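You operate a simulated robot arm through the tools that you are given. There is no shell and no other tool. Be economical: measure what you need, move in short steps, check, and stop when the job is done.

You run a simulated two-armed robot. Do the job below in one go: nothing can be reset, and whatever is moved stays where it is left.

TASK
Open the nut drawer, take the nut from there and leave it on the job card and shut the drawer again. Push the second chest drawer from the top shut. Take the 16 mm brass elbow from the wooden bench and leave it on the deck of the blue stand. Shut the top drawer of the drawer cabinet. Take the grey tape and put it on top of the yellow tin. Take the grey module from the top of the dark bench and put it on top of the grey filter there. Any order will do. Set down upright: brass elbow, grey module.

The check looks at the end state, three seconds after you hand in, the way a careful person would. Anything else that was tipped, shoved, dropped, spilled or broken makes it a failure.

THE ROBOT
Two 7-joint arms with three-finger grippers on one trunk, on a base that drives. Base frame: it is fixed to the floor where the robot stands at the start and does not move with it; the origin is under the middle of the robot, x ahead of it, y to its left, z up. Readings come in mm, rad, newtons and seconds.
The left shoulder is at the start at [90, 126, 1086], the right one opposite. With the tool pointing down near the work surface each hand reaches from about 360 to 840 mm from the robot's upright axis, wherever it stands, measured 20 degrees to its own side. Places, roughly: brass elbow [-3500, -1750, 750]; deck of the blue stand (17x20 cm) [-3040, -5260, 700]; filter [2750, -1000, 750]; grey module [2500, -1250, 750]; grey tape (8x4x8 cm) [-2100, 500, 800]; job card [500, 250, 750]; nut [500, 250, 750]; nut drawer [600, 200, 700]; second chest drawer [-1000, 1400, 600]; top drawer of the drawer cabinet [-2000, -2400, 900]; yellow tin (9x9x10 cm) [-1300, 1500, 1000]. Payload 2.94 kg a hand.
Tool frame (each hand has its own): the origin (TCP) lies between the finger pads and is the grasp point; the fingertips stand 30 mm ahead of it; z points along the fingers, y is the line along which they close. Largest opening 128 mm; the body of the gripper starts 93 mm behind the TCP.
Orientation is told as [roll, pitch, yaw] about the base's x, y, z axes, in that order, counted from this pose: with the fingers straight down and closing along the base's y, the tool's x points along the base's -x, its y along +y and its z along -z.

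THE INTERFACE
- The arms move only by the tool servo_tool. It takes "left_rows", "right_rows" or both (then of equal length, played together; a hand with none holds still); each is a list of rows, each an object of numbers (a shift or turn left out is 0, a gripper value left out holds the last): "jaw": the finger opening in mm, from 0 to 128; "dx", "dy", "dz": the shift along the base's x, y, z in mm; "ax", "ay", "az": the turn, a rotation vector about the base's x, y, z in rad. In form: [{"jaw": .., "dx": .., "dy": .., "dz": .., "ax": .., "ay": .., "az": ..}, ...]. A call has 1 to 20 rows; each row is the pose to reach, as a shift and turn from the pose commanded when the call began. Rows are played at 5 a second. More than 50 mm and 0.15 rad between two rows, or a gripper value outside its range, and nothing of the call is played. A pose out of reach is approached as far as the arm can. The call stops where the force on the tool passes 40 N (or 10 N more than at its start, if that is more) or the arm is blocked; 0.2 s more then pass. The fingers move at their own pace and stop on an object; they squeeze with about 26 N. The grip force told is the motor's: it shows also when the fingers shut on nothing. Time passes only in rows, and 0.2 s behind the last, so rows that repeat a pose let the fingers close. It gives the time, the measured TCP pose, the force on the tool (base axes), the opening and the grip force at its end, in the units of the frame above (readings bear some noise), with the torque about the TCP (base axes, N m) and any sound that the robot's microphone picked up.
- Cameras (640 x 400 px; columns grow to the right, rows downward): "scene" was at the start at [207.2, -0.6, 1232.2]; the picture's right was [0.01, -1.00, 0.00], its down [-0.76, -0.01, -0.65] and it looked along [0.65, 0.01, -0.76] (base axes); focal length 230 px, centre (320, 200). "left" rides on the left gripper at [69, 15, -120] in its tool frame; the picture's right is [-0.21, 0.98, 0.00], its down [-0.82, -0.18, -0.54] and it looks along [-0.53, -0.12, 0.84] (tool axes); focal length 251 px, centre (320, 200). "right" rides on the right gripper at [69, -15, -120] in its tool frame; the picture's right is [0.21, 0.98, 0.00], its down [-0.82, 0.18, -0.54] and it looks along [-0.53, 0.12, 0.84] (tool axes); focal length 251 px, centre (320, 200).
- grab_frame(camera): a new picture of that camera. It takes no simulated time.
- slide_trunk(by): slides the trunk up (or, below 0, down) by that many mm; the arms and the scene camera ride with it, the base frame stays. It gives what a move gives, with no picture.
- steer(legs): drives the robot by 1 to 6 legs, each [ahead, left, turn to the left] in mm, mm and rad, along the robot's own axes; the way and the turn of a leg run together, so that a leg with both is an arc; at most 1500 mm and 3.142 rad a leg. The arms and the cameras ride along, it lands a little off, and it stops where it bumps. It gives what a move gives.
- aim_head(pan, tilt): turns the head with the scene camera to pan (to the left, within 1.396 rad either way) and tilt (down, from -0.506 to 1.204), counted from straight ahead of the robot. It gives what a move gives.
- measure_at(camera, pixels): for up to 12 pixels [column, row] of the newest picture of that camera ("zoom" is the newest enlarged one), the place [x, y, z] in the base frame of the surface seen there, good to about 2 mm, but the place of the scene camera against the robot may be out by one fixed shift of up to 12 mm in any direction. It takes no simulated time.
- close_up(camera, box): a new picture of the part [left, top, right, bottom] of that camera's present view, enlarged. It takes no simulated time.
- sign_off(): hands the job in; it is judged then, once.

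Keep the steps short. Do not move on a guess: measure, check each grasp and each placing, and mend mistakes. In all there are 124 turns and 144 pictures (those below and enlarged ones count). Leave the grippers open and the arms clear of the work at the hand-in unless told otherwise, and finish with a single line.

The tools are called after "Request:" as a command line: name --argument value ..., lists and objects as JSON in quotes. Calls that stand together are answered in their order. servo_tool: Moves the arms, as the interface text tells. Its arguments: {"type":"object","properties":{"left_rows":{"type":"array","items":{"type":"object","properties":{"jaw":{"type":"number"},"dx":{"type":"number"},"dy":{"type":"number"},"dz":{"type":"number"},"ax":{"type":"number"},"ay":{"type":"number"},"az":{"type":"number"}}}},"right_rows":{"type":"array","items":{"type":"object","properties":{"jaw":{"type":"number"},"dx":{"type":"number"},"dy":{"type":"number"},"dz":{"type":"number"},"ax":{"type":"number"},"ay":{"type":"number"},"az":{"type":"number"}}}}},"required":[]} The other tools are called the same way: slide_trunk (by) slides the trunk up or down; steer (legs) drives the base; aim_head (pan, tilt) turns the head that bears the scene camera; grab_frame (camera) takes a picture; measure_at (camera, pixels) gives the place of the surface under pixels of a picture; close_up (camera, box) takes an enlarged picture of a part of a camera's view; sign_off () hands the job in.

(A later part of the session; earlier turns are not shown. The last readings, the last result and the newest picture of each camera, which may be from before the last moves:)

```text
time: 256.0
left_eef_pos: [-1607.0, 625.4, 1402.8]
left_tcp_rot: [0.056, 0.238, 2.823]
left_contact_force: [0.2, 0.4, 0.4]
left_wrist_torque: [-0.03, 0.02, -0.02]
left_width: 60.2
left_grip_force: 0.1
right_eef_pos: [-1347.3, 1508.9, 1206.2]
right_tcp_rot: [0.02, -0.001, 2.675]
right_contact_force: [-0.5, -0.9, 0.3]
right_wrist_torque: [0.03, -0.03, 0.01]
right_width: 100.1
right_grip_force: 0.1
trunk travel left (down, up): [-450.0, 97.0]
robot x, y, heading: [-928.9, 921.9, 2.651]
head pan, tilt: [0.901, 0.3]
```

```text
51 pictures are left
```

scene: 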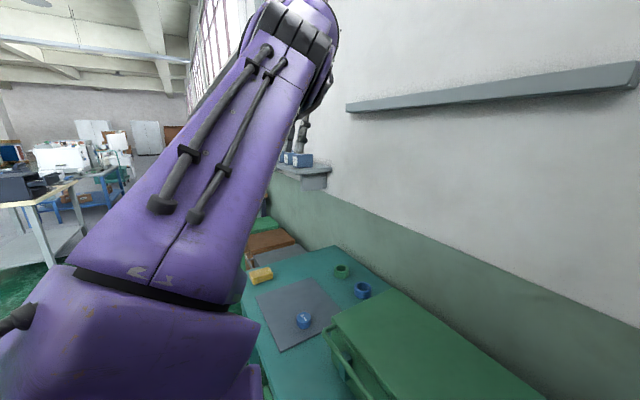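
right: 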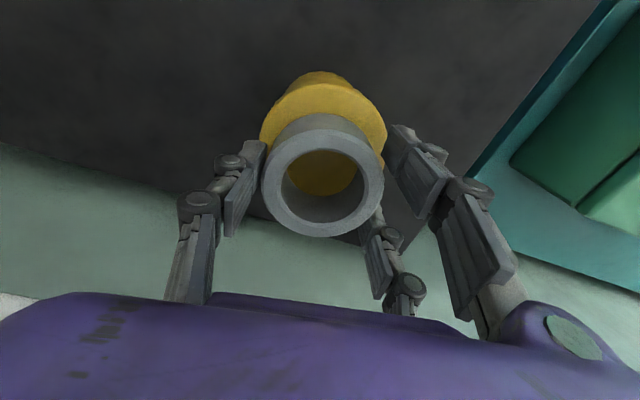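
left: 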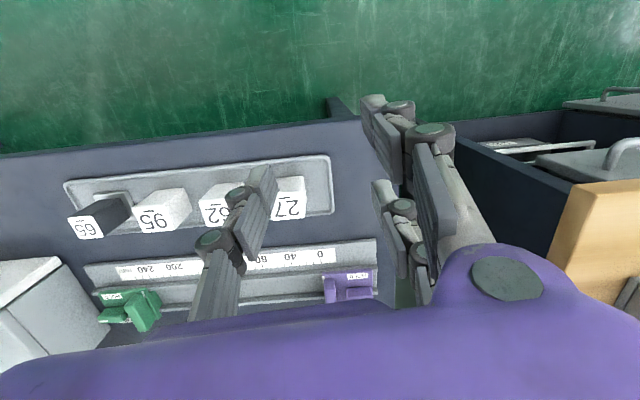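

The tape sits on the tin. Next I back off, lower the trunk by 150, and drive left ~2400 mm toward the wooden bench and cabinet, then look.

Request:
steer --legs '[[-350, 0, 0]]'

Request:
slide_trunk --by -150

Request:
steer --legs '[[0, 1400, 0], [0, 900, 0]]'

Request:
aim_head --pan 1.3 --tilt 0.35

Request:
grab_frame --camera "scene"

Request:
aim_head --pan 0.2 --tilt 0.4

Request:
close_up --camera "scene" --box '[0, 0, 640, 400]'

```text
time: 258.3
left_eef_pos: [-1297.0, 461.9, 1402.0]
left_tcp_rot: [0.055, 0.238, 2.825]
left_contact_force: [0.0, 1.1, -0.5]
left_wrist_torque: [0.02, -0.01, 0.0]
left_width: 60.2
left_grip_force: 0.0
right_eef_pos: [-1036.5, 1344.9, 1206.1]
right_tcp_rot: [0.022, 0.002, 2.675]
right_contact_force: [0.2, 0.7, 0.4]
right_wrist_torque: [-0.02, 0.0, 0.0]
right_width: 99.8
right_grip_force: 0.1
trunk travel left (down, up): [-450.0, 97.0]
robot x, y, heading: [-619.6, 760.3, 2.654]
head pan, tilt: [0.901, 0.3]
```

```text
time: 260.1
left_eef_pos: [-1297.3, 460.9, 1253.5]
left_tcp_rot: [0.055, 0.237, 2.823]
left_contact_force: [-0.2, 0.0, -0.1]
left_wrist_torque: [0.0, -0.02, 0.02]
left_width: 60.0
left_grip_force: 0.0
right_eef_pos: [-1037.4, 1344.3, 1056.8]
right_tcp_rot: [0.021, -0.001, 2.676]
right_contact_force: [-0.4, 0.4, 0.3]
right_wrist_torque: [0.04, 0.0, -0.01]
right_width: 100.0
right_grip_force: 0.0
trunk travel left (down, up): [-300.0, 247.0]
robot x, y, heading: [-613.7, 767.1, 2.654]
head pan, tilt: [0.901, 0.3]
```

```text
time: 280.4
left_eef_pos: [-2344.3, -1595.2, 1252.0]
left_tcp_rot: [0.055, 0.238, 2.842]
left_contact_force: [0.1, -0.4, 0.2]
left_wrist_torque: [0.0, -0.01, 0.01]
left_width: 60.0
left_grip_force: 0.0
right_eef_pos: [-2101.5, -706.3, 1056.0]
right_tcp_rot: [0.022, 0.001, 2.694]
right_contact_force: [1.0, 0.0, -0.3]
right_wrist_torque: [0.0, 0.02, -0.03]
right_width: 99.9
right_grip_force: 0.1
trunk travel left (down, up): [-300.0, 247.0]
robot x, y, heading: [-1671.5, -1277.8, 2.678]
head pan, tilt: [0.901, 0.3]
```

```text
time: 281.2
left_eef_pos: [-2343.6, -1596.0, 1252.9]
left_tcp_rot: [0.057, 0.236, 2.84]
left_contact_force: [-1.0, -0.1, 0.0]
left_wrist_torque: [0.0, 0.02, -0.01]
left_width: 60.3
left_grip_force: 0.1
right_eef_pos: [-2102.1, -706.9, 1056.3]
right_tcp_rot: [0.021, -0.001, 2.693]
right_contact_force: [0.8, -0.4, 0.8]
right_wrist_torque: [0.01, 0.0, 0.0]
right_width: 100.3
right_grip_force: 0.0
trunk travel left (down, up): [-300.0, 247.0]
robot x, y, heading: [-1672.5, -1280.8, 2.675]
head pan, tilt: [1.3, 0.351]
```

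```text
50 pictures are left
```

scene: 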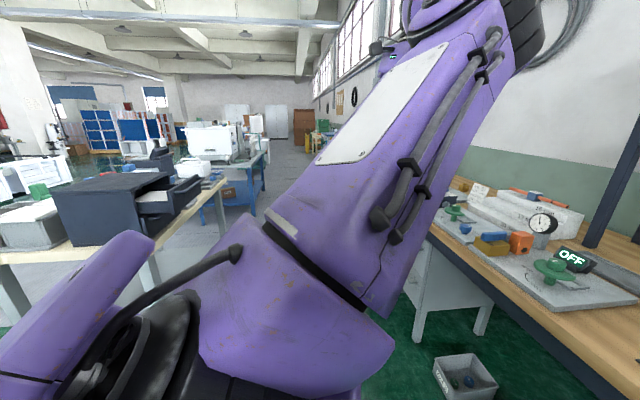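

```text
time: 282.6
left_eef_pos: [-2344.5, -1594.8, 1253.5]
left_tcp_rot: [0.055, 0.238, 2.841]
left_contact_force: [-0.1, 0.5, -0.4]
left_wrist_torque: [-0.03, 0.03, 0.0]
left_width: 60.0
left_grip_force: 0.1
right_eef_pos: [-2100.6, -707.3, 1056.7]
right_tcp_rot: [0.019, -0.001, 2.696]
right_contact_force: [-0.4, 0.0, 0.1]
right_wrist_torque: [0.0, 0.01, 0.04]
right_width: 100.0
right_grip_force: 0.1
trunk travel left (down, up): [-300.0, 247.0]
robot x, y, heading: [-1669.2, -1284.0, 2.673]
head pan, tilt: [0.201, 0.4]
```

```text
1.00 times, centred on (320, 200) of scene (not enlarged: the box is as wide or as high as the picture)
```

zoom: 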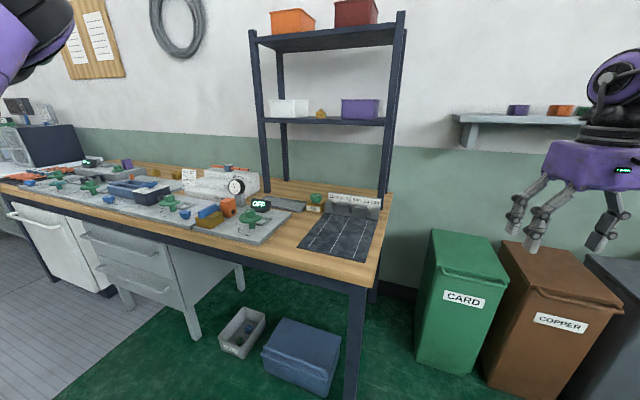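

Cabinet with open drawer stands on a table to the left; wooden bench ahead. I zoom on the bench to find the 16 mm elbow and measure both.

Request:
measure_at --camera "scene" --pixels '[[180, 192], [170, 215], [155, 205], [110, 185], [95, 225], [200, 180], [165, 190], [60, 185], [225, 182]]'

Request:
close_up --camera "scene" --box '[90, 145, 300, 255]'

Request:
measure_at --camera "zoom" --pixels '[[215, 80], [350, 225], [545, 145], [60, 130], [320, 120], [180, 100], [230, 305], [490, 255]]'

Request:
close_up --camera "scene" --box '[0, 110, 160, 230]'

```text
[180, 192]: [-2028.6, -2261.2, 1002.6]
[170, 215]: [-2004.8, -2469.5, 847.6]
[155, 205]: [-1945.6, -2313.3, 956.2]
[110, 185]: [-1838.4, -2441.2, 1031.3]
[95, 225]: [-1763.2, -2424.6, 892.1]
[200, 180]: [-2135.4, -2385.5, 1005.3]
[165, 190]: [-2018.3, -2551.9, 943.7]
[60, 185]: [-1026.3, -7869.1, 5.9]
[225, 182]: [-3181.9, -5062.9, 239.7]
```

```text
3.05 times, centred on (195, 200) of scene
```

zoom: 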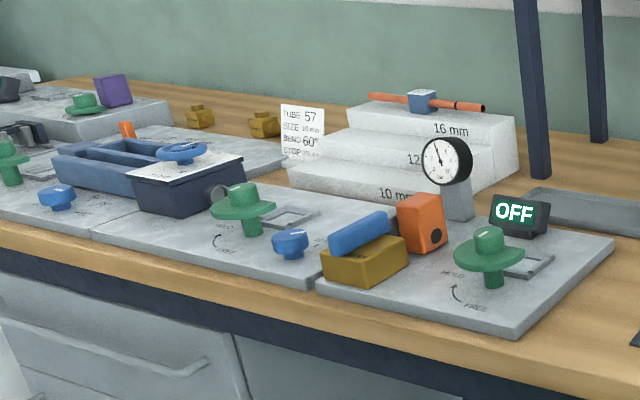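

```text
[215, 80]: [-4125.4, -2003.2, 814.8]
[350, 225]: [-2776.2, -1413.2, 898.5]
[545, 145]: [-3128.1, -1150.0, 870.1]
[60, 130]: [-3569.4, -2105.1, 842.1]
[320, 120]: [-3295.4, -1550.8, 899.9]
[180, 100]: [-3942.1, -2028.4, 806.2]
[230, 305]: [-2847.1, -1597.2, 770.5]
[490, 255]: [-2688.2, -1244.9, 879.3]
```

```text
3.33 times, centred on (80, 170) of scene
```

zoom: 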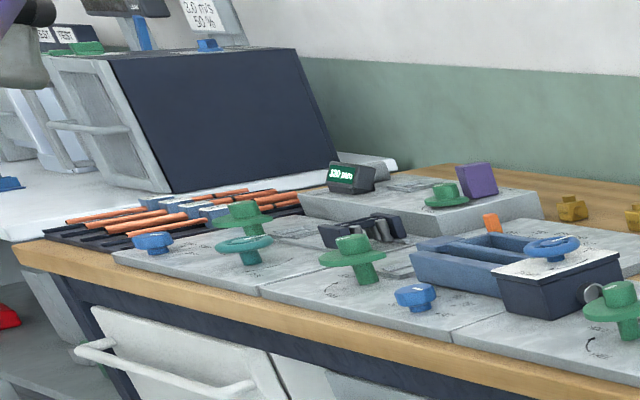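

Two brass elbows lie at the back of the bench (zoom 572,208 and 632,217). The cabinet's drawer opens toward the bench. I measure the elbows, then turn round and go in front of the cabinet with the closed right hand.

Request:
measure_at --camera "zoom" --pixels '[[572, 200], [572, 215], [632, 210], [632, 222], [480, 178], [492, 222]]'

Request:
servo_tool --right_rows '[{"jaw": 0, "dx": 39, "dy": -20, "dz": -18}, {"dx": 78, "dy": -40, "dz": -36}, {"dx": 117, "dy": -60, "dz": -54}, {"dx": 156, "dy": -79, "dz": -72}]'

Request:
steer --legs '[[0, 0, 3.11], [-444, 0, 0], [0, -813, 0]]'

Request:
aim_head --pan -0.5 --tilt 0.5

Request:
grab_frame --camera "scene"

```text
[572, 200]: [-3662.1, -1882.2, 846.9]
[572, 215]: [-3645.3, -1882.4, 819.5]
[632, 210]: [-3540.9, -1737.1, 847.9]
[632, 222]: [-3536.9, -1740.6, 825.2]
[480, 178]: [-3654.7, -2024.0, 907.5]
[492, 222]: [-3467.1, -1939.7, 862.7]
```

```text
time: 283.6
left_eef_pos: [-2344.8, -1595.0, 1254.5]
left_tcp_rot: [0.055, 0.237, 2.842]
left_contact_force: [-0.1, 0.6, 0.2]
left_wrist_torque: [-0.03, 0.01, -0.02]
left_width: 59.8
left_grip_force: 0.0
right_eef_pos: [-1944.1, -785.1, 985.0]
right_tcp_rot: [0.023, -0.002, 2.694]
right_contact_force: [1.4, -0.4, -0.6]
right_wrist_torque: [0.0, 0.06, -0.02]
right_width: 0.1
right_grip_force: 2.4
trunk travel left (down, up): [-300.0, 247.0]
robot x, y, heading: [-1670.0, -1282.1, 2.674]
head pan, tilt: [0.201, 0.4]
```

```text
time: 300.7
left_eef_pos: [-1759.1, -1490.0, 1252.8]
left_tcp_rot: [0.056, 0.24, -0.312]
left_contact_force: [0.0, 0.1, 0.5]
left_wrist_torque: [0.0, 0.02, 0.03]
left_width: 59.9
left_grip_force: 0.0
right_eef_pos: [-2168.7, -2294.6, 985.1]
right_tcp_rot: [0.02, -0.001, -0.46]
right_contact_force: [0.1, -0.9, 0.8]
right_wrist_torque: [0.03, -0.02, -0.01]
right_width: 0.1
right_grip_force: 2.8
trunk travel left (down, up): [-300.0, 247.0]
robot x, y, heading: [-2432.7, -1790.5, -0.477]
head pan, tilt: [0.201, 0.4]
```

```text
time: 301.7
left_eef_pos: [-1760.6, -1488.9, 1253.3]
left_tcp_rot: [0.056, 0.237, -0.312]
left_contact_force: [-0.4, -0.1, 0.8]
left_wrist_torque: [-0.01, 0.0, 0.02]
left_width: 59.9
left_grip_force: 0.2
right_eef_pos: [-2168.2, -2293.8, 984.7]
right_tcp_rot: [0.021, 0.0, -0.459]
right_contact_force: [1.4, 0.0, -0.9]
right_wrist_torque: [-0.02, 0.0, 0.02]
right_width: 0.0
right_grip_force: 3.1
trunk travel left (down, up): [-300.0, 247.0]
robot x, y, heading: [-2438.1, -1795.4, -0.481]
head pan, tilt: [-0.499, 0.499]
```

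```text
46 pictures are left
```

scene: 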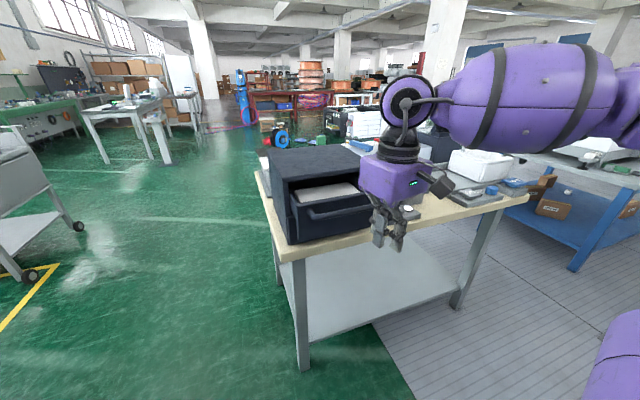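

I see the cabinet and its partly open drawer with handle at (320,213). I measure it.

Request:
close_up --camera "scene" --box '[250, 130, 430, 260]'

Request:
measure_at --camera "scene" --pixels '[[320, 215], [355, 205], [310, 210], [365, 195], [300, 230], [275, 195], [285, 180], [360, 160], [330, 185], [350, 222], [270, 225], [480, 210]]'

```text
3.08 times, centred on (340, 195) of scene
```

zoom: 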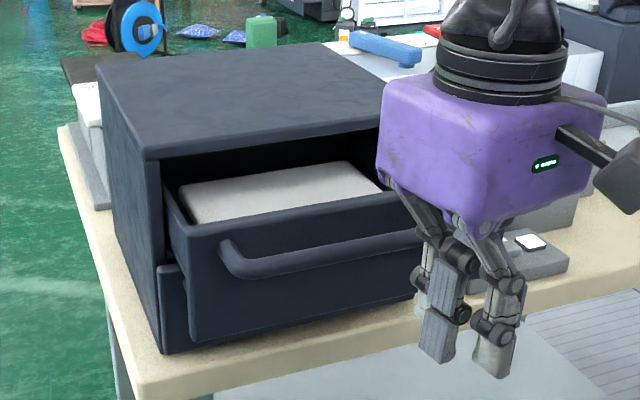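

```text
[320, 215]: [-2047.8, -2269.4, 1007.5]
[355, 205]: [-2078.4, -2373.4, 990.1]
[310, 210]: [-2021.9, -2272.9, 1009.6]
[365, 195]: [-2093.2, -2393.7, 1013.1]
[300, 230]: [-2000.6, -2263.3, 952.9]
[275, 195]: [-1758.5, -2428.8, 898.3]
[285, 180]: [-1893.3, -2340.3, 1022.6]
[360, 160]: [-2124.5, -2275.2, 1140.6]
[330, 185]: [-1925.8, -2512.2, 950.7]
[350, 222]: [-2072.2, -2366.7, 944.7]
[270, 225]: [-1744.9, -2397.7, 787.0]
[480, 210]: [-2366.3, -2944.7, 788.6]
```

Drawer front at f≈690 (z 900–1012), the cabinet front around 600; hand at f=812. I drive 85 mm forward, then push gently with the arm (stops at 40 N).

Request:
steer --legs '[[85, 0, 0]]'

Request:
servo_tool --right_rows '[{"dx": 7, "dy": -4}, {"dx": 14, "dy": -8}, {"dx": 21, "dy": -11}, {"dx": 28, "dy": -15}, {"dx": 35, "dy": -19}, {"dx": 42, "dy": -23}, {"dx": 49, "dy": -27}, {"dx": 56, "dy": -30}, {"dx": 63, "dy": -34}, {"dx": 70, "dy": -38}, {"dx": 77, "dy": -42}, {"dx": 84, "dy": -46}]'

Request:
close_up --camera "scene" --box '[230, 130, 450, 290]'

```text
time: 302.8
left_eef_pos: [-1684.4, -1528.6, 1252.6]
left_tcp_rot: [0.056, 0.237, -0.31]
left_contact_force: [1.1, 0.7, -0.7]
left_wrist_torque: [0.01, 0.05, -0.03]
left_width: 60.1
left_grip_force: 0.1
right_eef_pos: [-2092.9, -2332.9, 984.1]
right_tcp_rot: [0.022, 0.0, -0.46]
right_contact_force: [0.4, -0.6, -0.2]
right_wrist_torque: [0.0, 0.02, -0.01]
right_width: 0.0
right_grip_force: 2.2
trunk travel left (down, up): [-300.0, 247.0]
robot x, y, heading: [-2359.1, -1833.2, -0.48]
head pan, tilt: [-0.499, 0.499]
```

```text
time: 305.3
left_eef_pos: [-1686.9, -1526.6, 1253.7]
left_tcp_rot: [0.055, 0.237, -0.314]
left_contact_force: [-0.3, 0.3, -0.3]
left_wrist_torque: [0.02, 0.07, 0.0]
left_width: 59.9
left_grip_force: 0.0
right_eef_pos: [-2024.6, -2367.9, 984.7]
right_tcp_rot: [0.021, 0.024, -0.459]
right_contact_force: [-22.1, 14.5, 9.2]
right_wrist_torque: [-0.4, -0.5, -0.34]
right_width: 0.0
right_grip_force: 2.8
trunk travel left (down, up): [-300.0, 247.0]
robot x, y, heading: [-2360.7, -1833.0, -0.479]
head pan, tilt: [-0.499, 0.499]
stopped in row 12 (right hand): the force on the tool passed its limit at 47 N (the readings are from after the stop); the commanded pose is now the measured one
```

```text
2.50 times, centred on (340, 210) of scene
```

zoom: 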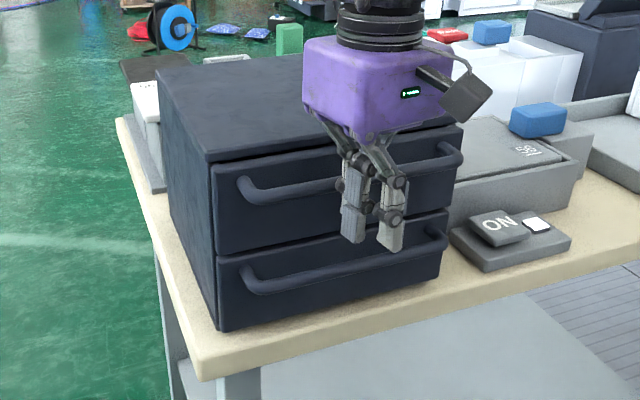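

The top drawer is flush now. Next the elbow at about (−3541,−1737). I back off, raise the hand, turn clockwise to heading ≈3.2 and move to the bench so that the elbow lies ~30° to the right.

Request:
steer --legs '[[-120, 0, 0]]'

Request:
servo_tool --right_rows '[{"dz": 45}, {"dz": 90}, {"dz": 130, "jaw": 80}, {"dz": 130}]'

Request:
steer --legs '[[0, 0, -2.6], [379, 326, 0]]'

Request:
grab_frame --camera "right"

Request:
aim_head --pan -0.45 --tilt 0.6

Request:
grab_frame --camera "scene"

```text
time: 306.5
left_eef_pos: [-1790.5, -1473.4, 1253.2]
left_tcp_rot: [0.056, 0.238, -0.312]
left_contact_force: [-0.3, 0.4, -0.6]
left_wrist_torque: [-0.02, 0.02, 0.0]
left_width: 59.9
left_grip_force: 0.0
right_eef_pos: [-2125.8, -2317.5, 982.3]
right_tcp_rot: [0.023, 0.019, -0.457]
right_contact_force: [-0.3, 0.6, 0.6]
right_wrist_torque: [0.0, -0.03, 0.04]
right_width: 0.0
right_grip_force: 2.7
trunk travel left (down, up): [-300.0, 247.0]
robot x, y, heading: [-2469.6, -1778.3, -0.479]
head pan, tilt: [-0.499, 0.499]
```

```text
time: 307.5
left_eef_pos: [-1790.7, -1473.8, 1254.0]
left_tcp_rot: [0.055, 0.238, -0.313]
left_contact_force: [0.1, 0.0, -0.3]
left_wrist_torque: [-0.01, -0.01, 0.01]
left_width: 60.1
left_grip_force: 0.1
right_eef_pos: [-2128.6, -2318.1, 1114.3]
right_tcp_rot: [0.023, 0.02, -0.458]
right_contact_force: [-1.2, 0.2, 0.1]
right_wrist_torque: [0.01, 0.02, -0.01]
right_width: 59.0
right_grip_force: 0.0
trunk travel left (down, up): [-300.0, 247.0]
robot x, y, heading: [-2470.9, -1776.5, -0.482]
head pan, tilt: [-0.499, 0.499]
```

```text
time: 317.1
left_eef_pos: [-3239.4, -2749.5, 1253.6]
left_tcp_rot: [0.056, 0.236, -2.901]
left_contact_force: [0.5, 0.2, 0.4]
left_wrist_torque: [0.01, -0.01, -0.01]
left_width: 59.8
left_grip_force: 0.1
right_eef_pos: [-3397.2, -1853.0, 1114.0]
right_tcp_rot: [0.024, 0.016, -3.047]
right_contact_force: [0.7, 0.6, -0.8]
right_wrist_torque: [0.02, 0.03, 0.01]
right_width: 79.8
right_grip_force: 0.1
trunk travel left (down, up): [-300.0, 247.0]
robot x, y, heading: [-2819.8, -2129.5, -3.071]
head pan, tilt: [-0.499, 0.499]
```

```text
43 pictures are left
```

right: 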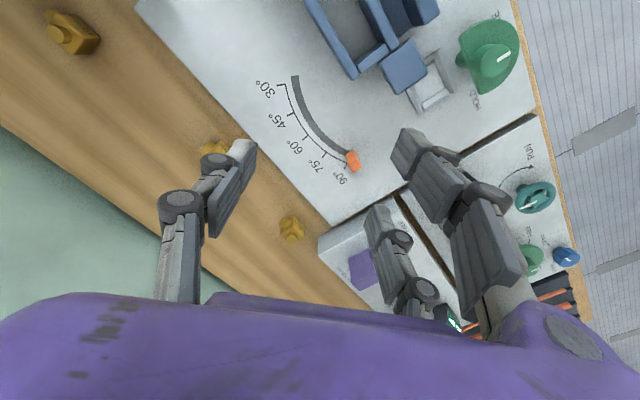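

```text
time: 317.8
left_eef_pos: [-3240.5, -2749.5, 1252.0]
left_tcp_rot: [0.055, 0.237, -2.9]
left_contact_force: [-0.5, 0.2, -0.1]
left_wrist_torque: [-0.04, 0.02, -0.01]
left_width: 59.8
left_grip_force: 0.0
right_eef_pos: [-3396.3, -1853.9, 1113.8]
right_tcp_rot: [0.022, 0.017, -3.047]
right_contact_force: [0.3, 0.3, -0.3]
right_wrist_torque: [-0.01, 0.03, -0.03]
right_width: 79.9
right_grip_force: 0.1
trunk travel left (down, up): [-300.0, 247.0]
robot x, y, heading: [-2822.0, -2130.5, -3.066]
head pan, tilt: [-0.45, 0.6]
```

```text
42 pictures are left
```

scene: 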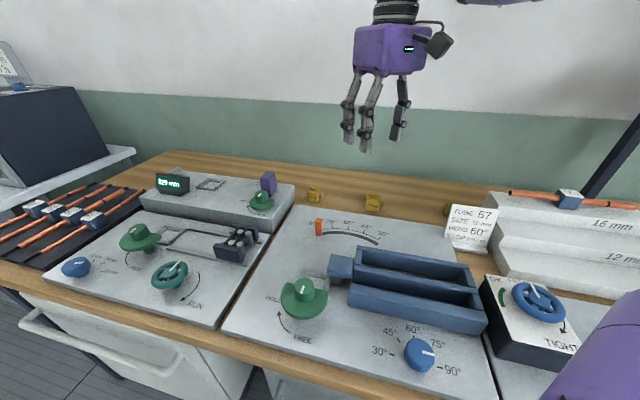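

Three brass elbows of different size: right view (290,230), (213,155), (75,32). I measure and zoom to identify the 16 mm one.

Request:
close_up --camera "right" --box '[20, 0, 320, 250]'

Request:
close_up --camera "scene" --box '[290, 170, 480, 260]'

Request:
measure_at --camera "right" --pixels '[[291, 227], [215, 146], [70, 35], [85, 40], [60, 20], [283, 237], [300, 235], [110, 90], [50, 30], [80, 25], [95, 50]]'

```text
1.60 times, centred on (170, 125) of right
```

zoom: 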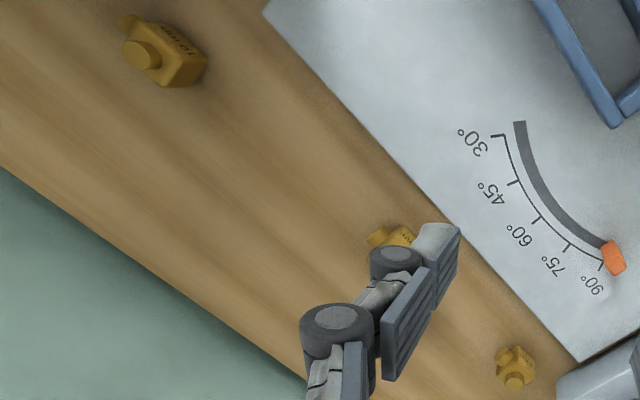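

```text
3.37 times, centred on (385, 215) of scene
```

zoom: 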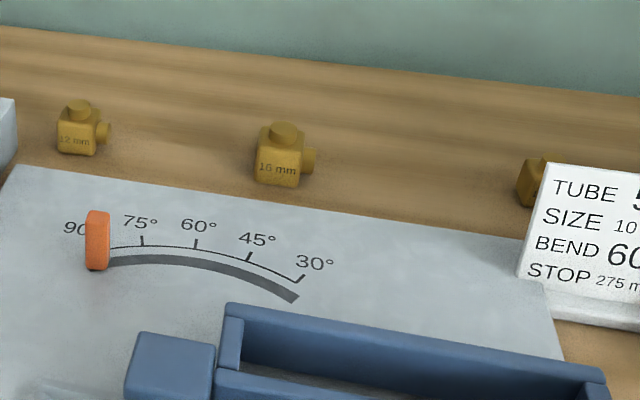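

```text
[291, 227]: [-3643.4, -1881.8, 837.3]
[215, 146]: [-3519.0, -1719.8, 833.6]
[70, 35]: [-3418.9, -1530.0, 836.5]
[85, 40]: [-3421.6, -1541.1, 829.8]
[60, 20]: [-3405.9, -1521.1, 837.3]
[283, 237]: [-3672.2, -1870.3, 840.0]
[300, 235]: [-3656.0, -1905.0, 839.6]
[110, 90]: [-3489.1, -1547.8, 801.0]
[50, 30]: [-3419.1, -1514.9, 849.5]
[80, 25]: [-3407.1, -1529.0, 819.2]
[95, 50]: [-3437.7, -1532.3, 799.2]
```

The middle one reads "16 mm". I measure it in the zoom.

Request:
measure_at --camera "zoom" --pixels '[[285, 128], [275, 138], [262, 160], [278, 175], [297, 175], [300, 150], [310, 160], [285, 150], [240, 190]]'

Request:
servo_tool --right_rows '[{"dx": -25, "dy": 10, "dz": -20}, {"dx": -50, "dy": 25, "dz": -50}, {"dx": -75, "dy": 45, "dz": -80}, {"dx": -100, "dy": 70, "dz": -100}, {"dx": -120, "dy": 95, "dz": -120}, {"dx": -120, "dy": 95, "dz": -120}]'

Request:
grab_frame --camera "right"

```text
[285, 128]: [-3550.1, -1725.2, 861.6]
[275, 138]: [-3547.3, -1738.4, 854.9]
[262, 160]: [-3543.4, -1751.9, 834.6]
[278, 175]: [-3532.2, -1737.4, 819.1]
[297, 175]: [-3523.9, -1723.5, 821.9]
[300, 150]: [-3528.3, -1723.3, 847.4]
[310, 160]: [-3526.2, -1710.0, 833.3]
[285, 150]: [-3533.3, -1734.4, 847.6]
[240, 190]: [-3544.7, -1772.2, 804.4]
```

```text
time: 319.1
left_eef_pos: [-3237.4, -2750.9, 1252.0]
left_tcp_rot: [0.053, 0.238, -2.9]
left_contact_force: [0.5, -0.3, 0.2]
left_wrist_torque: [0.06, 0.04, 0.04]
left_width: 60.2
left_grip_force: 0.1
right_eef_pos: [-3514.0, -1765.5, 996.2]
right_tcp_rot: [0.019, 0.018, -3.043]
right_contact_force: [-0.2, 0.0, 0.7]
right_wrist_torque: [0.11, 0.0, 0.01]
right_width: 79.7
right_grip_force: 0.1
right hand out of reach, approached as far as the arm can: row 5
trunk travel left (down, up): [-300.0, 247.0]
robot x, y, heading: [-2823.5, -2133.1, -3.068]
head pan, tilt: [-0.45, 0.6]
```

```text
39 pictures are left
```

right: 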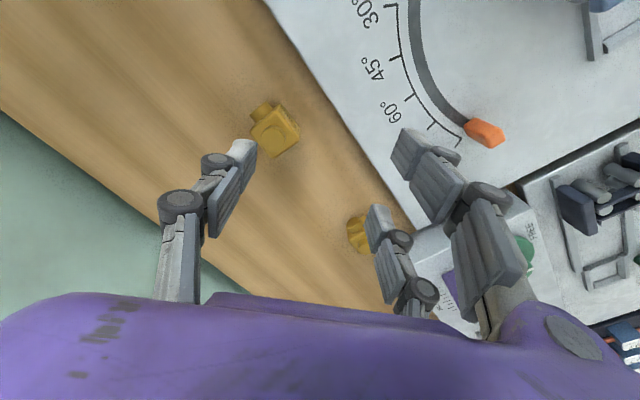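

Elbow at (275,130). I measure it in this view and at the same time turn the hand +0.97 so that it will close front-to-back on its flat faces.

Request:
measure_at --camera "right" --pixels '[[265, 105], [275, 118], [285, 125], [297, 135], [275, 155], [255, 135], [278, 135], [270, 145], [310, 165]]'

Request:
close_up --camera "right" --box '[230, 80, 330, 180]'

Request:
servo_tool --right_rows '[{"az": 0.14}, {"az": 0.28}, {"az": 0.42}, {"az": 0.56}, {"az": 0.7}, {"az": 0.84}, {"az": 0.97}, {"az": 0.97}]'

Request:
grab_frame --camera "right"

```text
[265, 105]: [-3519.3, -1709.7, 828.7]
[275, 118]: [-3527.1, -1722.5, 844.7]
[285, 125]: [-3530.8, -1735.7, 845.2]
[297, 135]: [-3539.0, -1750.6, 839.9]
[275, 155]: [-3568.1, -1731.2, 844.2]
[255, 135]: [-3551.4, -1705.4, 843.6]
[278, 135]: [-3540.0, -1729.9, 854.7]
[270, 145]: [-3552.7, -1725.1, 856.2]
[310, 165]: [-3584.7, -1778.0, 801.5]
```

```text
4.00 times, centred on (280, 130) of right
```

zoom: 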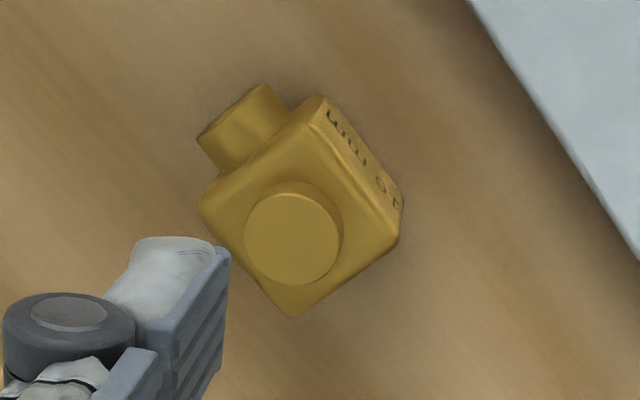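

```text
time: 320.2
left_eef_pos: [-3237.8, -2749.3, 1251.2]
left_tcp_rot: [0.051, 0.24, -2.9]
left_contact_force: [-0.7, 1.3, 0.7]
left_wrist_torque: [-0.12, 0.01, -0.03]
left_width: 60.2
left_grip_force: 0.0
right_eef_pos: [-3432.5, -1804.6, 1003.7]
right_tcp_rot: [-0.01, 0.021, -2.734]
right_contact_force: [0.6, -0.5, 0.9]
right_wrist_torque: [0.04, 0.08, 0.0]
right_width: 79.6
right_grip_force: 0.0
right hand out of reach, approached as far as the arm can: row 1, 2, 3, 4, 5
trunk travel left (down, up): [-300.0, 247.0]
robot x, y, heading: [-2818.5, -2132.0, -3.077]
head pan, tilt: [-0.45, 0.6]
stopped in row 5 (right hand): the force on the tool passed its limit at 62 N (the readings are from after the stop); the commanded pose is now the measured one
```

```text
37 pictures are left
```

right: 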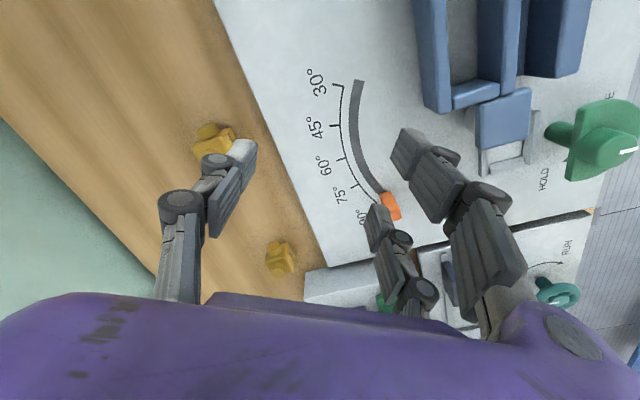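

Turning that way pushed the arm off; nothing looks disturbed. I turn the other way (−0.91, closing along the bench), then move over the elbow with a 0.3 forward tilt about the closing axis.

Request:
servo_tool --right_rows '[{"az": -0.13}, {"az": -0.26}, {"az": -0.39}, {"az": -0.52}, {"az": -0.65}, {"az": -0.78}, {"az": -0.907}, {"az": -0.907}]'

Request:
servo_tool --right_rows '[{"dx": -20, "dy": 15, "dz": -10, "ax": 0.024, "ay": 0.044}, {"dx": -40, "dy": 30, "dz": -20, "ax": 0.048, "ay": 0.088}, {"dx": -60, "dy": 45, "dz": -30, "ax": 0.072, "ay": 0.132}, {"dx": -80, "dy": 62, "dz": -40, "ax": 0.1, "ay": 0.18}, {"dx": -100, "dy": 77, "dz": -50, "ax": 0.12, "ay": 0.22}, {"dx": -110, "dy": 85, "dz": -60, "ax": 0.143, "ay": 0.264}, {"dx": -110, "dy": 85, "dz": -60, "ax": 0.143, "ay": 0.264}]'

Request:
grab_frame --camera "right"

```text
time: 322.0
left_eef_pos: [-3241.0, -2751.1, 1249.0]
left_tcp_rot: [0.05, 0.242, -2.901]
left_contact_force: [0.1, -0.7, 0.4]
left_wrist_torque: [-0.03, 0.03, -0.03]
left_width: 60.1
left_grip_force: 0.0
right_eef_pos: [-3437.0, -1807.5, 1003.4]
right_tcp_rot: [-0.012, 0.025, 2.646]
right_contact_force: [0.2, -1.0, -0.2]
right_wrist_torque: [0.02, -0.01, -0.02]
right_width: 80.2
right_grip_force: 0.1
trunk travel left (down, up): [-300.0, 247.0]
robot x, y, heading: [-2823.7, -2132.8, -3.069]
head pan, tilt: [-0.45, 0.6]
```

```text
time: 323.6
left_eef_pos: [-3241.0, -2751.3, 1247.7]
left_tcp_rot: [0.052, 0.24, -2.9]
left_contact_force: [1.5, 0.0, 0.2]
left_wrist_torque: [0.0, 0.01, 0.0]
left_width: 60.1
left_grip_force: 0.0
right_eef_pos: [-3545.8, -1722.9, 944.4]
right_tcp_rot: [-0.013, -0.276, 2.65]
right_contact_force: [-0.4, 0.2, -0.6]
right_wrist_torque: [-0.02, 0.02, 0.01]
right_width: 80.2
right_grip_force: 0.1
trunk travel left (down, up): [-300.0, 247.0]
robot x, y, heading: [-2823.1, -2133.3, -3.072]
head pan, tilt: [-0.45, 0.6]
```

```text
36 pictures are left
```

right: 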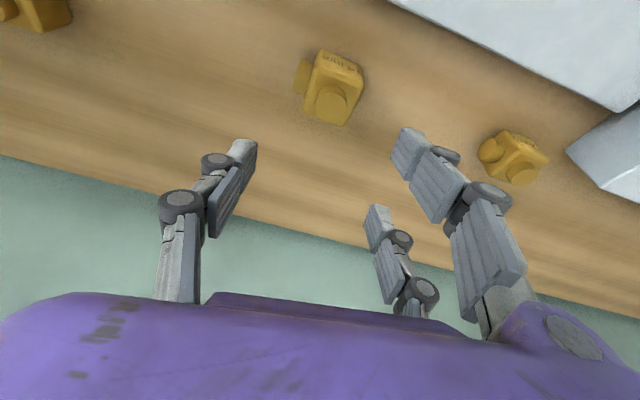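

Reached over the elbow. I descend 87 mm, close, and check.

Request:
servo_tool --right_rows '[{"dx": 4, "dy": 3, "dz": -35}, {"dx": 4, "dy": 3, "dz": -65}, {"dx": 4, "dy": 3, "dz": -87}, {"dx": 4, "dy": 3, "dz": -87}]'

Request:
grab_frame --camera "right"

Request:
servo_tool --right_rows '[{"jaw": 30}, {"jaw": 30}, {"jaw": 30}, {"jaw": 30}]'

Request:
grab_frame --camera "right"

```text
time: 324.6
left_eef_pos: [-3241.0, -2750.6, 1248.0]
left_tcp_rot: [0.052, 0.241, -2.9]
left_contact_force: [0.6, -0.6, 0.0]
left_wrist_torque: [-0.03, 0.02, 0.0]
left_width: 60.0
left_grip_force: 0.0
right_eef_pos: [-3541.9, -1719.5, 856.5]
right_tcp_rot: [-0.013, -0.275, 2.649]
right_contact_force: [0.4, 0.0, -0.7]
right_wrist_torque: [-0.01, 0.0, -0.01]
right_width: 79.8
right_grip_force: 0.0
trunk travel left (down, up): [-300.0, 247.0]
robot x, y, heading: [-2820.3, -2133.9, -3.074]
head pan, tilt: [-0.45, 0.6]
```

```text
35 pictures are left
```

right: 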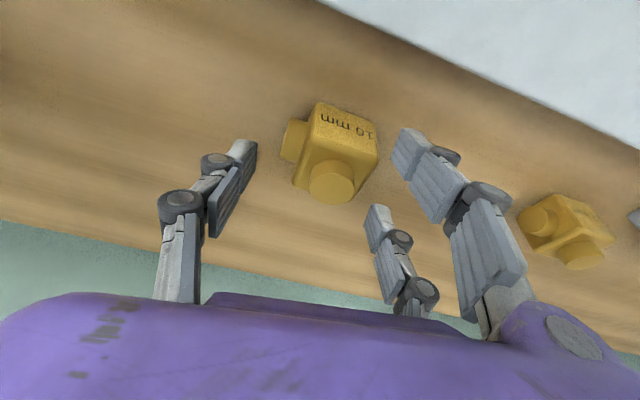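

```text
time: 325.6
left_eef_pos: [-3241.5, -2750.7, 1248.9]
left_tcp_rot: [0.052, 0.242, -2.9]
left_contact_force: [0.4, -1.2, 0.0]
left_wrist_torque: [0.01, -0.01, -0.01]
left_width: 60.2
left_grip_force: 0.0
right_eef_pos: [-3543.9, -1718.5, 855.2]
right_tcp_rot: [-0.01, -0.276, 2.649]
right_contact_force: [-1.6, -0.1, 3.6]
right_wrist_torque: [-0.1, -0.08, -0.02]
right_width: 54.0
right_grip_force: 25.9
trunk travel left (down, up): [-300.0, 247.0]
robot x, y, heading: [-2822.9, -2135.1, -3.072]
head pan, tilt: [-0.45, 0.6]
```

```text
34 pictures are left
```

right: 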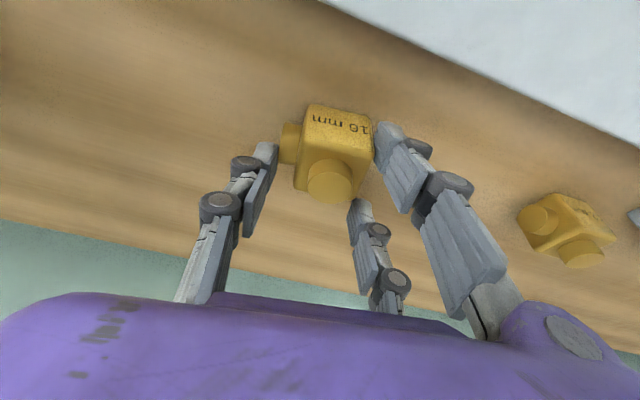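

Gripped the 16 mm elbow (54 mm across cube and stub). I lift, retract and level the hand, back away from the bench, turn along the aisle and drive 1300 mm toward the stand, then look.

Request:
servo_tool --right_rows '[{"dz": 20}, {"dz": 60}, {"dz": 105}, {"dz": 150}, {"dz": 195}, {"dx": 40, "dy": -22, "dz": 195, "ax": -0.03, "ay": -0.05}, {"dx": 80, "dy": -45, "dz": 195, "ax": -0.06, "ay": -0.1}, {"dx": 120, "dy": -68, "dz": 195, "ax": -0.09, "ay": -0.15}, {"dx": 155, "dy": -88, "dz": 195, "ax": -0.11, "ay": -0.2}, {"dx": 191, "dy": -109, "dz": 195, "ax": -0.131, "ay": -0.242}]'

Request:
steer --legs '[[-220, 135, 0], [0, 0, 1.0], [1300, 0, 0]]'

Request:
aim_head --pan 0.35 --tilt 0.35

Request:
grab_frame --camera "scene"

Request:
grab_frame --camera "right"

```text
time: 327.8
left_eef_pos: [-3240.0, -2750.7, 1248.9]
left_tcp_rot: [0.051, 0.241, -2.9]
left_contact_force: [-0.2, 0.4, 0.9]
left_wrist_torque: [0.0, 0.03, 0.01]
left_width: 60.1
left_grip_force: 0.1
right_eef_pos: [-3350.2, -1829.9, 1051.5]
right_tcp_rot: [-0.01, 0.001, 2.65]
right_contact_force: [0.4, -0.2, -3.4]
right_wrist_torque: [0.03, 0.04, -0.01]
right_width: 53.9
right_grip_force: 26.5
trunk travel left (down, up): [-300.0, 247.0]
robot x, y, heading: [-2821.8, -2133.6, -3.075]
head pan, tilt: [-0.45, 0.6]
```

```text
time: 338.2
left_eef_pos: [-2938.1, -4068.9, 1249.6]
left_tcp_rot: [0.052, 0.241, -1.905]
left_contact_force: [0.6, -0.2, 0.6]
left_wrist_torque: [-0.01, 0.0, -0.01]
left_width: 60.0
left_grip_force: 0.1
right_eef_pos: [-3769.1, -3659.3, 1051.3]
right_tcp_rot: [-0.011, -0.001, -2.641]
right_contact_force: [-0.3, 0.0, -3.4]
right_wrist_torque: [-0.04, 0.04, 0.0]
right_width: 54.1
right_grip_force: 26.0
trunk travel left (down, up): [-300.0, 247.0]
robot x, y, heading: [-3224.1, -3383.4, -2.081]
head pan, tilt: [-0.45, 0.6]
```

```text
time: 339.4
left_eef_pos: [-2937.7, -4069.8, 1248.4]
left_tcp_rot: [0.053, 0.242, -1.909]
left_contact_force: [-0.2, -0.1, -0.4]
left_wrist_torque: [-0.01, 0.03, 0.02]
left_width: 59.6
left_grip_force: 0.0
right_eef_pos: [-3769.5, -3658.8, 1050.4]
right_tcp_rot: [-0.01, 0.0, -2.641]
right_contact_force: [0.4, 0.5, -3.8]
right_wrist_torque: [-0.03, 0.01, -0.01]
right_width: 54.2
right_grip_force: 25.7
trunk travel left (down, up): [-300.0, 247.0]
robot x, y, heading: [-3226.7, -3380.4, -2.087]
head pan, tilt: [0.351, 0.351]
```

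```text
33 pictures are left
```

scene: 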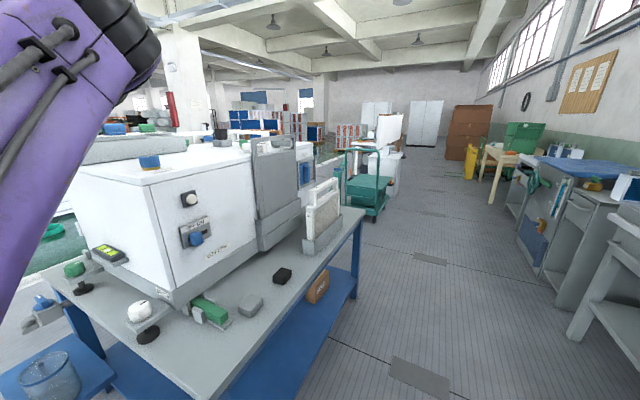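

```text
32 pictures are left
```

right: 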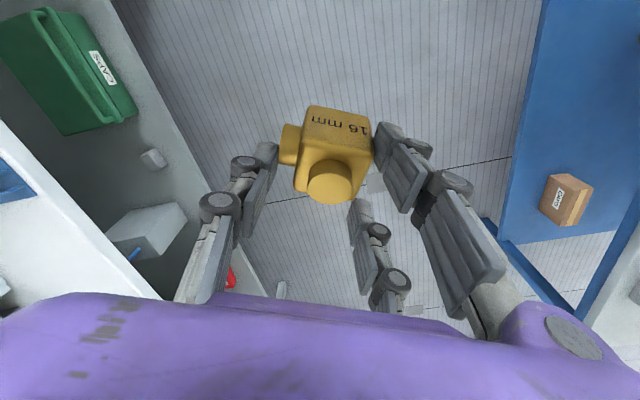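

The stand must be behind the blue-framed table on the left. I measure the cart and table end, drive 900 mm further along the aisle, and look left.

Request:
measure_at --camera "scene" --pixels '[[362, 215], [370, 195], [370, 222], [390, 165], [356, 290], [205, 395], [260, 180], [345, 160], [560, 240], [600, 330]]'

Request:
steer --legs '[[900, 0, 0]]'

Request:
aim_head --pan 0.95 --tilt 0.5

Request:
grab_frame --camera "scene"

Request:
aim_head --pan 0.3 --tilt 0.5

Request:
close_up --camera "scene" --box '[0, 0, 640, 400]'

```text
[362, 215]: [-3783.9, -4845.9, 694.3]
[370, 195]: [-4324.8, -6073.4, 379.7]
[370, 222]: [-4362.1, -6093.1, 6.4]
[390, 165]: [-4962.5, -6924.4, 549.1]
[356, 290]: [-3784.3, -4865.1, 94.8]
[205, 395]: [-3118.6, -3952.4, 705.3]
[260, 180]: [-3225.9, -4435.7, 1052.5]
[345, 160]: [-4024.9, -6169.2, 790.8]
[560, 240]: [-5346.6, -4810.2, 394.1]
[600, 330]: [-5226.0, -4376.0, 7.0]
```

```text
time: 344.1
left_eef_pos: [-3367.4, -4847.9, 1250.2]
left_tcp_rot: [0.052, 0.24, -1.903]
left_contact_force: [1.2, -0.7, 0.1]
left_wrist_torque: [0.0, 0.01, 0.0]
left_width: 60.0
left_grip_force: 0.0
right_eef_pos: [-4202.1, -4442.3, 1051.0]
right_tcp_rot: [-0.011, 0.0, -2.635]
right_contact_force: [0.4, -0.7, -3.4]
right_wrist_torque: [0.01, 0.04, 0.01]
right_width: 53.9
right_grip_force: 25.8
trunk travel left (down, up): [-300.0, 247.0]
robot x, y, heading: [-3657.9, -4160.4, -2.073]
head pan, tilt: [0.351, 0.351]
```

```text
time: 345.1
left_eef_pos: [-3368.2, -4847.2, 1250.6]
left_tcp_rot: [0.051, 0.242, -1.903]
left_contact_force: [0.5, -0.3, 0.1]
left_wrist_torque: [0.0, 0.01, 0.0]
left_width: 60.2
left_grip_force: 0.0
right_eef_pos: [-4202.8, -4441.4, 1052.6]
right_tcp_rot: [-0.01, 0.0, -2.634]
right_contact_force: [-0.7, -0.1, -3.6]
right_wrist_torque: [0.0, 0.01, 0.01]
right_width: 54.1
right_grip_force: 25.9
trunk travel left (down, up): [-300.0, 247.0]
robot x, y, heading: [-3660.5, -4164.4, -2.076]
head pan, tilt: [0.949, 0.499]
```

```text
31 pictures are left
```

scene: 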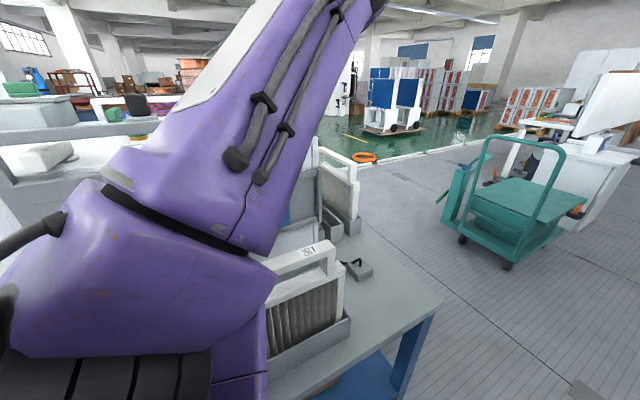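

```text
time: 346.1
left_eef_pos: [-3367.4, -4847.2, 1248.4]
left_tcp_rot: [0.052, 0.242, -1.902]
left_contact_force: [0.1, 0.8, 0.0]
left_wrist_torque: [0.04, 0.01, -0.01]
left_width: 59.8
left_grip_force: 0.0
right_eef_pos: [-4201.4, -4441.4, 1050.9]
right_tcp_rot: [-0.011, 0.0, -2.635]
right_contact_force: [-0.2, -0.6, -3.6]
right_wrist_torque: [0.0, 0.05, 0.01]
right_width: 53.9
right_grip_force: 26.5
trunk travel left (down, up): [-300.0, 247.0]
robot x, y, heading: [-3659.6, -4165.6, -2.074]
head pan, tilt: [0.3, 0.499]
```

```text
1.00 times, centred on (320, 200) of scene (not enlarged: the box is as wide or as high as the picture)
```

zoom: 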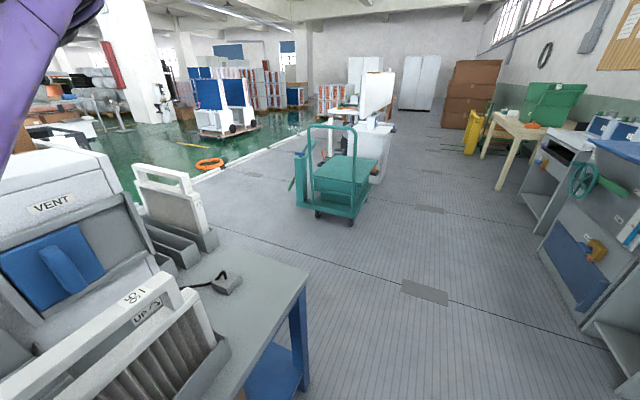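

The blue stand's far end lies around the table's corner. I go 1000 mm on, turn clockwise to face back, back up 330, and slide right toward it; then look.

Request:
steer --legs '[[1000, 0, 0], [0, 0, -3.14], [-330, 0, 0], [0, -500, 0]]'

Request:
aim_head --pan -0.6 --tilt 0.6

Request:
grab_frame --camera "scene"

Request:
measure_at --camera "scene" --pixels '[[200, 200], [260, 200], [320, 200], [380, 200], [440, 200], [320, 150], [380, 150], [440, 150], [320, 260], [400, 260], [480, 240], [260, 150]]'

```text
time: 349.3
left_eef_pos: [-3626.1, -5321.7, 1247.3]
left_tcp_rot: [0.055, 0.246, -1.893]
left_contact_force: [-0.4, -0.7, -0.7]
left_wrist_torque: [0.1, -0.04, -0.01]
left_width: 59.8
left_grip_force: 0.1
right_eef_pos: [-4462.4, -4925.6, 1049.7]
right_tcp_rot: [-0.01, 0.003, -2.623]
right_contact_force: [-0.6, -1.6, -3.9]
right_wrist_torque: [0.1, 0.01, 0.02]
right_width: 54.3
right_grip_force: 25.5
trunk travel left (down, up): [-300.0, 247.0]
robot x, y, heading: [-3921.1, -4635.1, -2.062]
head pan, tilt: [0.3, 0.499]
stopped in leg 1: the robot was blocked; the commanded pose is now the measured one
```

```text
time: 350.5
left_eef_pos: [-3623.4, -5317.6, 1250.6]
left_tcp_rot: [0.053, 0.241, -1.894]
left_contact_force: [0.8, 0.9, 0.7]
left_wrist_torque: [-0.01, 0.0, -0.04]
left_width: 59.9
left_grip_force: 0.1
right_eef_pos: [-4460.6, -4921.6, 1052.0]
right_tcp_rot: [-0.008, -0.003, -2.623]
right_contact_force: [0.1, 0.2, -3.8]
right_wrist_torque: [-0.02, 0.01, 0.02]
right_width: 53.9
right_grip_force: 26.2
trunk travel left (down, up): [-300.0, 247.0]
robot x, y, heading: [-3921.6, -4634.4, -2.062]
head pan, tilt: [-0.6, 0.6]
```

```text
29 pictures are left
```

scene: 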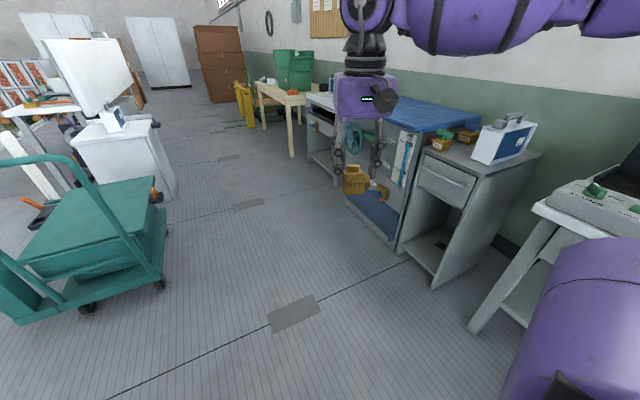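

```text
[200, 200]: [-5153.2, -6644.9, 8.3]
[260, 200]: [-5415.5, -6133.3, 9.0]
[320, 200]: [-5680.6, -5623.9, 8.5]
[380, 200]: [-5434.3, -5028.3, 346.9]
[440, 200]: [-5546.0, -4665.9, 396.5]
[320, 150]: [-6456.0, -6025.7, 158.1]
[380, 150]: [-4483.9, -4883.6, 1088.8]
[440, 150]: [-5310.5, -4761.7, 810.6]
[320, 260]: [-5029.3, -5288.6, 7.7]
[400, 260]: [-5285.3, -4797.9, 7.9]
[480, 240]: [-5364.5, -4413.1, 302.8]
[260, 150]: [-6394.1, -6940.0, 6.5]
```

The base touched the table leg at the corner. I move back and 150 right, then pass with more clearance, turn, and slide to the stand's end.

Request:
steer --legs '[[-40, 0, 0], [0, -170, 0], [580, 0, 0], [0, 0, -3.14], [-190, 0, 0], [0, -850, 0]]'

Request:
aim_head --pan -0.4 --tilt 0.65

Request:
grab_frame --camera "scene"

Request:
measure_at --camera "scene" --pixels '[[200, 200], [260, 200], [320, 200], [380, 200], [440, 200], [320, 150], [380, 150], [440, 150], [320, 260], [400, 260], [260, 260], [260, 150]]'

```text
time: 371.8
left_eef_pos: [-3970.1, -4909.9, 1249.5]
left_tcp_rot: [0.052, 0.242, 1.252]
left_contact_force: [-0.7, -0.3, -0.1]
left_wrist_torque: [-0.02, -0.03, 0.0]
left_width: 60.3
left_grip_force: 0.0
right_eef_pos: [-3131.2, -5305.2, 1051.4]
right_tcp_rot: [-0.009, -0.003, 0.52]
right_contact_force: [-0.7, 0.5, -3.7]
right_wrist_torque: [-0.01, -0.02, 0.02]
right_width: 54.0
right_grip_force: 26.1
trunk travel left (down, up): [-300.0, 247.0]
robot x, y, heading: [-3667.1, -5594.2, 1.082]
head pan, tilt: [-0.6, 0.6]
```

```text
time: 372.6
left_eef_pos: [-3969.4, -4910.3, 1250.3]
left_tcp_rot: [0.052, 0.241, 1.252]
left_contact_force: [0.8, -0.6, 1.3]
left_wrist_torque: [0.0, 0.04, 0.0]
left_width: 59.8
left_grip_force: 0.1
right_eef_pos: [-3130.6, -5304.7, 1053.3]
right_tcp_rot: [-0.007, -0.001, 0.52]
right_contact_force: [0.6, 0.0, -3.4]
right_wrist_torque: [-0.01, -0.04, 0.01]
right_width: 53.9
right_grip_force: 25.9
trunk travel left (down, up): [-300.0, 247.0]
robot x, y, heading: [-3667.4, -5590.9, 1.084]
head pan, tilt: [-0.4, 0.649]
```

```text
28 pictures are left
```

scene: 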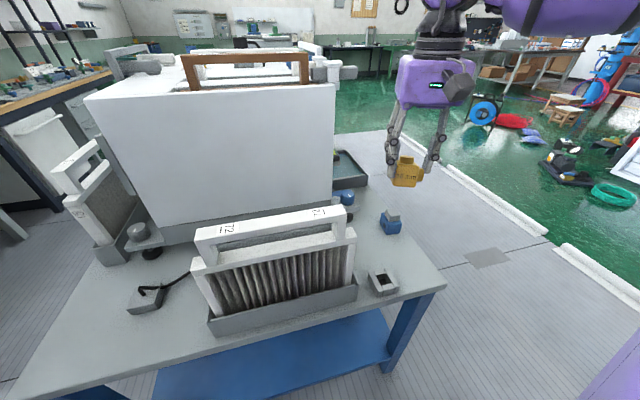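

```text
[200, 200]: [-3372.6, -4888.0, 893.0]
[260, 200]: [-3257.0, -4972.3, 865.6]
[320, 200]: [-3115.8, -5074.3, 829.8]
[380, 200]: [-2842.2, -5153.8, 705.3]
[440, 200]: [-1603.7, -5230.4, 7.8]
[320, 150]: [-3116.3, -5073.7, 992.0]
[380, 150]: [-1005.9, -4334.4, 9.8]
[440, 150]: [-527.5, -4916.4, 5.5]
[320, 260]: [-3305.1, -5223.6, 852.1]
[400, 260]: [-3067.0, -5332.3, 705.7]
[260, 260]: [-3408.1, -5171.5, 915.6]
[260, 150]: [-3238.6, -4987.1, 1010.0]
```

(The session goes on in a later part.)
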